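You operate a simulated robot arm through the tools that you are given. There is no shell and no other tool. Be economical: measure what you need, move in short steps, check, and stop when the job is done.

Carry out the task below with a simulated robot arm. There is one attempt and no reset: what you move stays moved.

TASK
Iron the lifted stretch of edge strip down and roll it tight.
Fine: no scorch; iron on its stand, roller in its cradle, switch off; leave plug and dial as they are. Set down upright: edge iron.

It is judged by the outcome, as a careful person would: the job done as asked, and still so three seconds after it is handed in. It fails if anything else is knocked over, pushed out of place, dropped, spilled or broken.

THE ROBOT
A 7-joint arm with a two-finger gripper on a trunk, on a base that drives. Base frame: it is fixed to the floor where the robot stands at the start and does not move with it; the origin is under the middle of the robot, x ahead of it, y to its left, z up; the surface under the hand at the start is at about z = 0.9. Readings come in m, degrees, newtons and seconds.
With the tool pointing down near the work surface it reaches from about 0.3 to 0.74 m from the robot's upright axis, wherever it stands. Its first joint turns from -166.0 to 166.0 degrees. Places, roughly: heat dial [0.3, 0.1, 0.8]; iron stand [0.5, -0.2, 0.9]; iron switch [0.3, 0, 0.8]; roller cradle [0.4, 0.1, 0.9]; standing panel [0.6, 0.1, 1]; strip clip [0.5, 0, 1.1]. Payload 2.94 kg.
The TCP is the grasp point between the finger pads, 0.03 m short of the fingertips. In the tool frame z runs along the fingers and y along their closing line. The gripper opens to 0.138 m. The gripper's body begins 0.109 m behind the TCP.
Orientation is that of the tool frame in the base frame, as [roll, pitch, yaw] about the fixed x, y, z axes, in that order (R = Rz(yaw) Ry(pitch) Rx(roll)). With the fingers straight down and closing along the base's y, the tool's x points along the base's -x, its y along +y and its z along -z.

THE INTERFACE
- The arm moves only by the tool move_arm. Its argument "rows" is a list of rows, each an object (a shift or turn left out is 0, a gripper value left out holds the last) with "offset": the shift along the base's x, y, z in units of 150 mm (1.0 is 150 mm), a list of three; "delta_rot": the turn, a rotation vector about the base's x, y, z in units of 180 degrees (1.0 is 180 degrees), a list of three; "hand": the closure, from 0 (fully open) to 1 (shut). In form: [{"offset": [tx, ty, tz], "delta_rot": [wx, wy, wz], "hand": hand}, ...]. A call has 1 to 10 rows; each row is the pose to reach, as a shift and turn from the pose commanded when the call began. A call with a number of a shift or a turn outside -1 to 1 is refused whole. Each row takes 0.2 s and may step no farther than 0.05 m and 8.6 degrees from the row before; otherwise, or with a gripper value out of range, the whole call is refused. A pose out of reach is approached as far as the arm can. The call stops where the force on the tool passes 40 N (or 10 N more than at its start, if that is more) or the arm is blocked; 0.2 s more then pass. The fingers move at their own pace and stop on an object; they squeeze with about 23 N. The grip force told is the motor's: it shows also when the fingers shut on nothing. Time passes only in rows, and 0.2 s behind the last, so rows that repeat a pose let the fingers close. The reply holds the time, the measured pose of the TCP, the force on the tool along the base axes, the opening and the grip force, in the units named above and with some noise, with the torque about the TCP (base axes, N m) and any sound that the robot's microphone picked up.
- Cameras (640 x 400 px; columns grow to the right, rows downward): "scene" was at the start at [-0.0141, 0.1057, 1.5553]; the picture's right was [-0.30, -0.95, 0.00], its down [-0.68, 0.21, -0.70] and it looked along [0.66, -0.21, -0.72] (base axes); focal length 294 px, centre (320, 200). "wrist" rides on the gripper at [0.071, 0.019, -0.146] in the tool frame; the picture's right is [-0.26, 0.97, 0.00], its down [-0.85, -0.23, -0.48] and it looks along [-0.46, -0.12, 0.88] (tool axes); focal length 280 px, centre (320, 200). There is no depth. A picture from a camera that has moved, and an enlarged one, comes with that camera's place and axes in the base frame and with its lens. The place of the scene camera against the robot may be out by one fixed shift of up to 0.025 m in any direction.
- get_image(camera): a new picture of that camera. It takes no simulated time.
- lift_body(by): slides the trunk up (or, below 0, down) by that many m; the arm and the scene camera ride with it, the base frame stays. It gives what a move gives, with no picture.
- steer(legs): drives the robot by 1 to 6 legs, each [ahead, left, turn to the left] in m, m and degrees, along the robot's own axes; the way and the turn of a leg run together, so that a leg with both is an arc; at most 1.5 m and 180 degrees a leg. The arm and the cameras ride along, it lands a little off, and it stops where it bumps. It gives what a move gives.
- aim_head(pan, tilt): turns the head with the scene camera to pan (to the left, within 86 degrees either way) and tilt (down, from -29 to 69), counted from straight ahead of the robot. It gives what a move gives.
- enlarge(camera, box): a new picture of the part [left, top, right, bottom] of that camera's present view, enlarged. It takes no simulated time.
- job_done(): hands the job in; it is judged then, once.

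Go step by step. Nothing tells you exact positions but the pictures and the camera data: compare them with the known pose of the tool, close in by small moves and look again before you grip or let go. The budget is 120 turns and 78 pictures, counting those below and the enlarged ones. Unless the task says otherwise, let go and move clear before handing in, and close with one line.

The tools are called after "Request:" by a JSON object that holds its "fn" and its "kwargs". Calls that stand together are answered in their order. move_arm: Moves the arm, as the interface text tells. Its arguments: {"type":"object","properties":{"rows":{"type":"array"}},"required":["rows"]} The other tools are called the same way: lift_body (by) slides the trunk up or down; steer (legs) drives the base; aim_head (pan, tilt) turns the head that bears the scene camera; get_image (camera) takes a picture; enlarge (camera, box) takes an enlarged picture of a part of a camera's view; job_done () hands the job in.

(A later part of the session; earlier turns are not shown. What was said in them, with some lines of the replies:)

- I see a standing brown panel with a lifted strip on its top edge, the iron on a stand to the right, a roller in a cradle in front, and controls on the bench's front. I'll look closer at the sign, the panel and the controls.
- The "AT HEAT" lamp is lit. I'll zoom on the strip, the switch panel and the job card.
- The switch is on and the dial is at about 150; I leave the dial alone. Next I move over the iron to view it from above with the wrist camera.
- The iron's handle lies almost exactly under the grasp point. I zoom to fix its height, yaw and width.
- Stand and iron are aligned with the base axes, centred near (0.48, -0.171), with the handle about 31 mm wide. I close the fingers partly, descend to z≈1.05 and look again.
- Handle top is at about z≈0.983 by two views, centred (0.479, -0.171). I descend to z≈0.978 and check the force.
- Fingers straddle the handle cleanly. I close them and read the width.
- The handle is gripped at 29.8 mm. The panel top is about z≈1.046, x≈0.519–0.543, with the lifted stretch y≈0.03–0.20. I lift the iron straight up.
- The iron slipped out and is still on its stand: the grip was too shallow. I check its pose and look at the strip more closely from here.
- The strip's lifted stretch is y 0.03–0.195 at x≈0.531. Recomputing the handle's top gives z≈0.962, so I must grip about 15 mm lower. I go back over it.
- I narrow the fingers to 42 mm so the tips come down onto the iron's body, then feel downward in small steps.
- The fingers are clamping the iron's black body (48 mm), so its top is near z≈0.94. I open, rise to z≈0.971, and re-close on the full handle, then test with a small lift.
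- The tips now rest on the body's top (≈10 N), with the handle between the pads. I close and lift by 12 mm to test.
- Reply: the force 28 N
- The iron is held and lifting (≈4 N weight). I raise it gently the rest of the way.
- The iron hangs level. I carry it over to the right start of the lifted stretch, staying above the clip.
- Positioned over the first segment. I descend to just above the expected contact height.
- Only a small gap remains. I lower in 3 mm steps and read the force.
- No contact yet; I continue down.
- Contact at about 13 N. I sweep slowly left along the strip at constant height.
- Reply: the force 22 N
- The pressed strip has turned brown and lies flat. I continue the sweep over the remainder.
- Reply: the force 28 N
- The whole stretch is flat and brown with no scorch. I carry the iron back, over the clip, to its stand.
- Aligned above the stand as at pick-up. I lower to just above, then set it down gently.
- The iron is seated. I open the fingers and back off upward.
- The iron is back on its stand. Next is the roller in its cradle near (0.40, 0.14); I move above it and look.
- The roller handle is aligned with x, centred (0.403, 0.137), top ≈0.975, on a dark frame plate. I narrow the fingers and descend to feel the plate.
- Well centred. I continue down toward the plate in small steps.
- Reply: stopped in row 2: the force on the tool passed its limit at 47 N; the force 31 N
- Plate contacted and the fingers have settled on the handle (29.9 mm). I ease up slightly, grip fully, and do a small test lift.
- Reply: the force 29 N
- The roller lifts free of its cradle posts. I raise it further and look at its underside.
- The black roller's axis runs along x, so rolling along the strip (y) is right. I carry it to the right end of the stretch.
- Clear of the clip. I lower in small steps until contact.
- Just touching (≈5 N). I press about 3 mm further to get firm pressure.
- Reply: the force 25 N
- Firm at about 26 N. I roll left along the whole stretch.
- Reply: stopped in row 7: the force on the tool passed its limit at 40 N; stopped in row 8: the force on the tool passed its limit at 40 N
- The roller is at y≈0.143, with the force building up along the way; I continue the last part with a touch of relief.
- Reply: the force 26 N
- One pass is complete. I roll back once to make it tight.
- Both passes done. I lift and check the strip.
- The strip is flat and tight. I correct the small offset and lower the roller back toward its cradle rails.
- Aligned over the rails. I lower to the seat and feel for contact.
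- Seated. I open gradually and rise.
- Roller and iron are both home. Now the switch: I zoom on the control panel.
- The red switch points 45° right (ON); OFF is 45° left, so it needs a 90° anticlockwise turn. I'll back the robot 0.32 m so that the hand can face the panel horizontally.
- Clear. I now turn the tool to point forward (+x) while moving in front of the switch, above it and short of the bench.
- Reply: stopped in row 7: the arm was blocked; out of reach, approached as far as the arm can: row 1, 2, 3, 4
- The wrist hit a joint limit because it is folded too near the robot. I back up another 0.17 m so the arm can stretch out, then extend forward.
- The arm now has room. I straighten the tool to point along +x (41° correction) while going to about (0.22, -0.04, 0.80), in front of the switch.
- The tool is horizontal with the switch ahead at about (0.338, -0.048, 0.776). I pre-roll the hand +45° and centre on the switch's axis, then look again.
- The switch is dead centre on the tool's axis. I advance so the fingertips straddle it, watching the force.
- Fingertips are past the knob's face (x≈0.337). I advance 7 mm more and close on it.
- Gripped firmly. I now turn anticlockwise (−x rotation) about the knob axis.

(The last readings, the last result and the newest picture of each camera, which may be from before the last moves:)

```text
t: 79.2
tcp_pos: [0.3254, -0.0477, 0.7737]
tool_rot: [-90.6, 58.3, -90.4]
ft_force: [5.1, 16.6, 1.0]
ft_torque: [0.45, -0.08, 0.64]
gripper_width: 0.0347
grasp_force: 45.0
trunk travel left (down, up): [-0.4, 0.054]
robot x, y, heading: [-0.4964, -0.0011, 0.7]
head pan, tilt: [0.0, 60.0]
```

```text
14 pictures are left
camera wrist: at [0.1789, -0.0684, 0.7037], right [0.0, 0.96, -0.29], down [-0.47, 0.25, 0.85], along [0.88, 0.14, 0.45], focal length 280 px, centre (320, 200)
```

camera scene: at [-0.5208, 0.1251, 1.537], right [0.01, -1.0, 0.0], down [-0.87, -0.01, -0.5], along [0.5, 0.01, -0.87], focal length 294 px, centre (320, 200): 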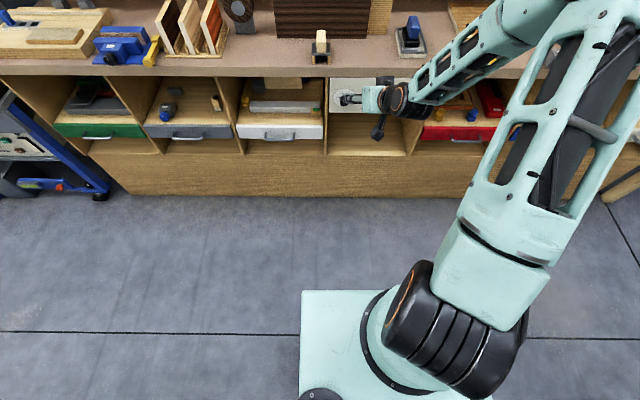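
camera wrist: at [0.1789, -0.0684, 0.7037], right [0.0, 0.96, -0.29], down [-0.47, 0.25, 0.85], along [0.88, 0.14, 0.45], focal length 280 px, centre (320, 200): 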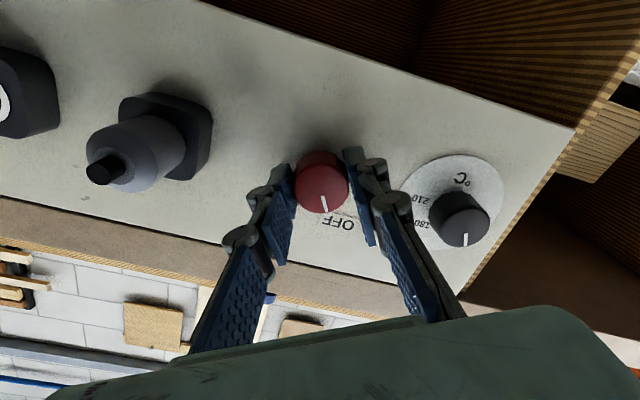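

The pointer is approaching OFF (≈77° turned). I turn the remaining amount, relieving the sideways force a little.

Request:
{"fn": "move_arm", "kwargs": {"rows": [{"offset": [0, 0.01, 0], "delta_rot": [-0.03, 0, 0]}, {"offset": [0, 0.015, 0], "delta_rot": [-0.065, 0, 0]}, {"offset": [0, 0.015, 0], "delta_rot": [-0.09, 0, 0]}]}}

Request:
{"fn": "get_image", "kwargs": {"camera": "wrist"}}

Request:
{"fn": "aim_head", "kwargs": {"pan": 0, "tilt": 35}}

Request:
{"fn": "get_image", "kwargs": {"camera": "scene"}}

```text
t: 80.0
tcp_pos: [0.3241, -0.0489, 0.7734]
tool_rot: [-90.4, 42.2, -90.4]
ft_force: [-2.6, 4.3, -4.0]
ft_torque: [0.57, 0.2, -0.02]
gripper_width: 0.035
grasp_force: 44.2
trunk travel left (down, up): [-0.4, 0.054]
robot x, y, heading: [-0.4957, -0.0058, 0.6]
head pan, tilt: [0.0, 60.0]
```

```text
13 pictures are left
camera wrist: at [0.1786, -0.0874, 0.7117], right [0.0, 0.84, -0.54], down [-0.47, 0.48, 0.74], along [0.88, 0.25, 0.4], focal length 280 px, centre (320, 200)
```

wrist: 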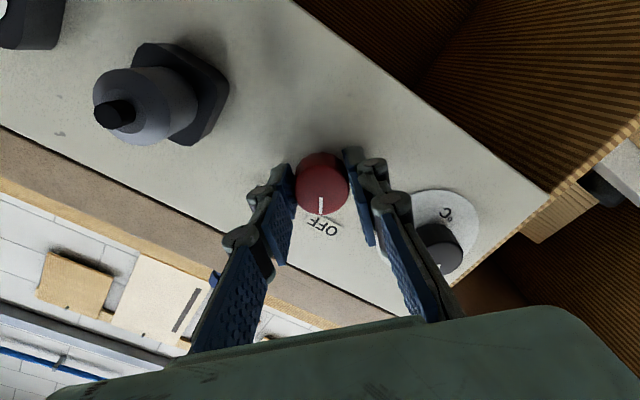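

```text
t: 80.9
tcp_pos: [0.3253, -0.0485, 0.7731]
tool_rot: [-90.3, 42.3, -90.4]
ft_force: [-9.4, -3.8, -7.6]
ft_torque: [0.23, 0.26, -0.19]
gripper_width: 0.0348
grasp_force: 44.8
trunk travel left (down, up): [-0.4, 0.054]
robot x, y, heading: [-0.4979, -0.0041, 0.8]
head pan, tilt: [0.0, 35.0]
```

```text
12 pictures are left
camera scene: at [-0.499, 0.1247, 1.5713], right [0.01, -1.0, 0.0], down [-0.57, -0.01, -0.82], along [0.82, 0.01, -0.57], focal length 294 px, centre (320, 200)
```

scene: 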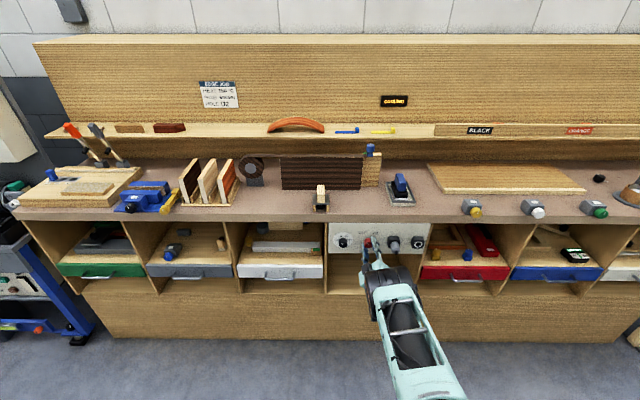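

The pointer faces OFF and the sign has changed (looks like "COOLING"). I open and retract straight back.

Request:
{"fn": "move_arm", "kwargs": {"rows": [{"hand": 0.8}, {"hand": 0.6}, {"hand": 0.55}, {"offset": [-0.15, 0, 0], "hand": 0.55}, {"offset": [-0.35, 0, 0]}, {"offset": [-0.6, 0, 0]}, {"offset": [-0.8, 0, 0]}]}}

Request:
{"fn": "get_image", "kwargs": {"camera": "wrist"}}

Request:
{"fn": "enlarge", "kwargs": {"camera": "scene", "box": [220, 80, 440, 220]}}

```text
t: 82.5
tcp_pos: [0.2044, -0.0464, 0.7732]
tool_rot: [-90.0, 42.2, -89.9]
ft_force: [1.1, -0.1, 0.6]
ft_torque: [0.0, -0.01, -0.03]
gripper_width: 0.0619
grasp_force: 0.1
trunk travel left (down, up): [-0.4, 0.054]
robot x, y, heading: [-0.4919, -0.0043, 0.6]
head pan, tilt: [0.0, 35.0]
```

```text
11 pictures are left
camera wrist: at [0.0581, -0.0861, 0.7102], right [0.0, 0.84, -0.54], down [-0.48, 0.47, 0.74], along [0.88, 0.26, 0.4], focal length 280 px, centre (320, 200)
```

wrist: 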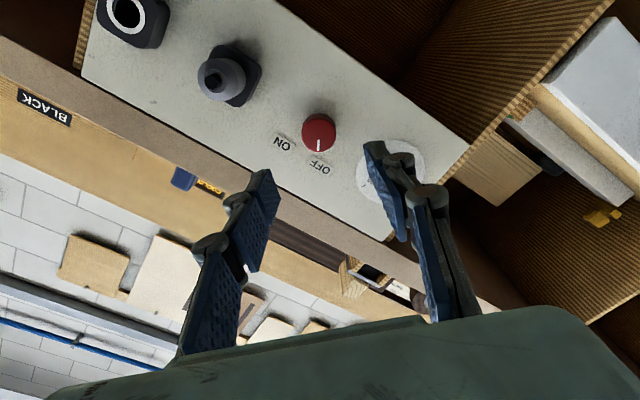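

```text
2.86 times, centred on (330, 150) of scene
camera zoom: at [-0.4995, 0.1254, 1.5713], right [0.01, -1.0, 0.0], down [-0.57, -0.01, -0.82], along [0.82, 0.01, -0.57], focal length 840 px, centre (291, 343)
```

zoom: 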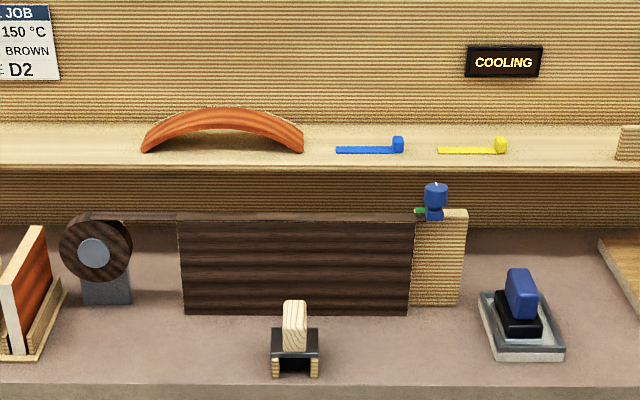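

Switch off, sign "COOLING", iron and roller home. One last close look at the strip before handing in.

Request:
{"fn": "enlarge", "kwargs": {"camera": "scene", "box": [270, 140, 390, 200]}}

Request:
{"fn": "enlarge", "kwargs": {"camera": "wrist", "box": [270, 90, 440, 220]}}

```text
5.33 times, centred on (330, 170) of scene
camera zoom: at [-0.4995, 0.1254, 1.5713], right [0.01, -1.0, 0.0], down [-0.57, -0.01, -0.82], along [0.82, 0.01, -0.57], focal length 1567 px, centre (267, 360)
```

zoom: 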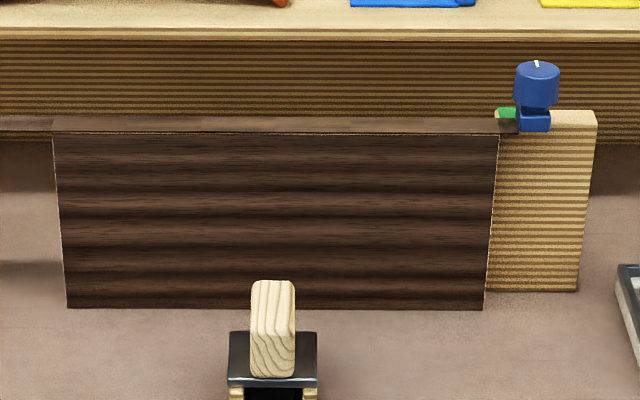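

```text
3.08 times, centred on (355, 155) of wrist
camera zoom: at [0.0581, -0.0861, 0.7102], right [0.0, 0.84, -0.54], down [-0.48, 0.47, 0.74], along [0.88, 0.26, 0.4], focal length 863 px, centre (212, 338)
```

zoom: 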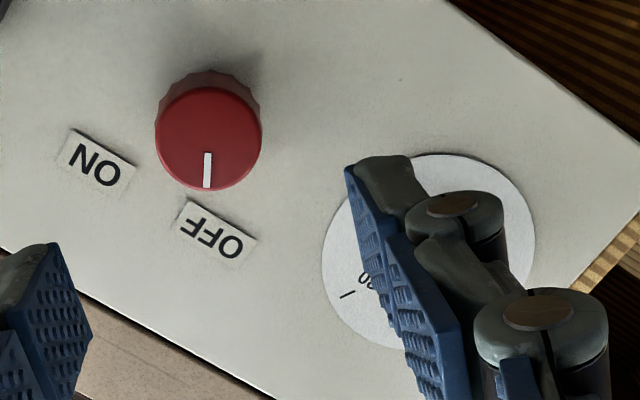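

The strip lies flat and dark along its whole length, with no gap and no scorch. The switch points at OFF, everything is back in place, and the hand is clear, so I hand in.

Request:
{"fn": "job_done", "kwargs": {}}

```text
The job is handed in.
```

The lifted stretch of edge strip is ironed down and rolled tight, with no scorch visible. The iron is upright on its stand, the roller is in its cradle, the switch is off, and I did not touch the plug or dial.
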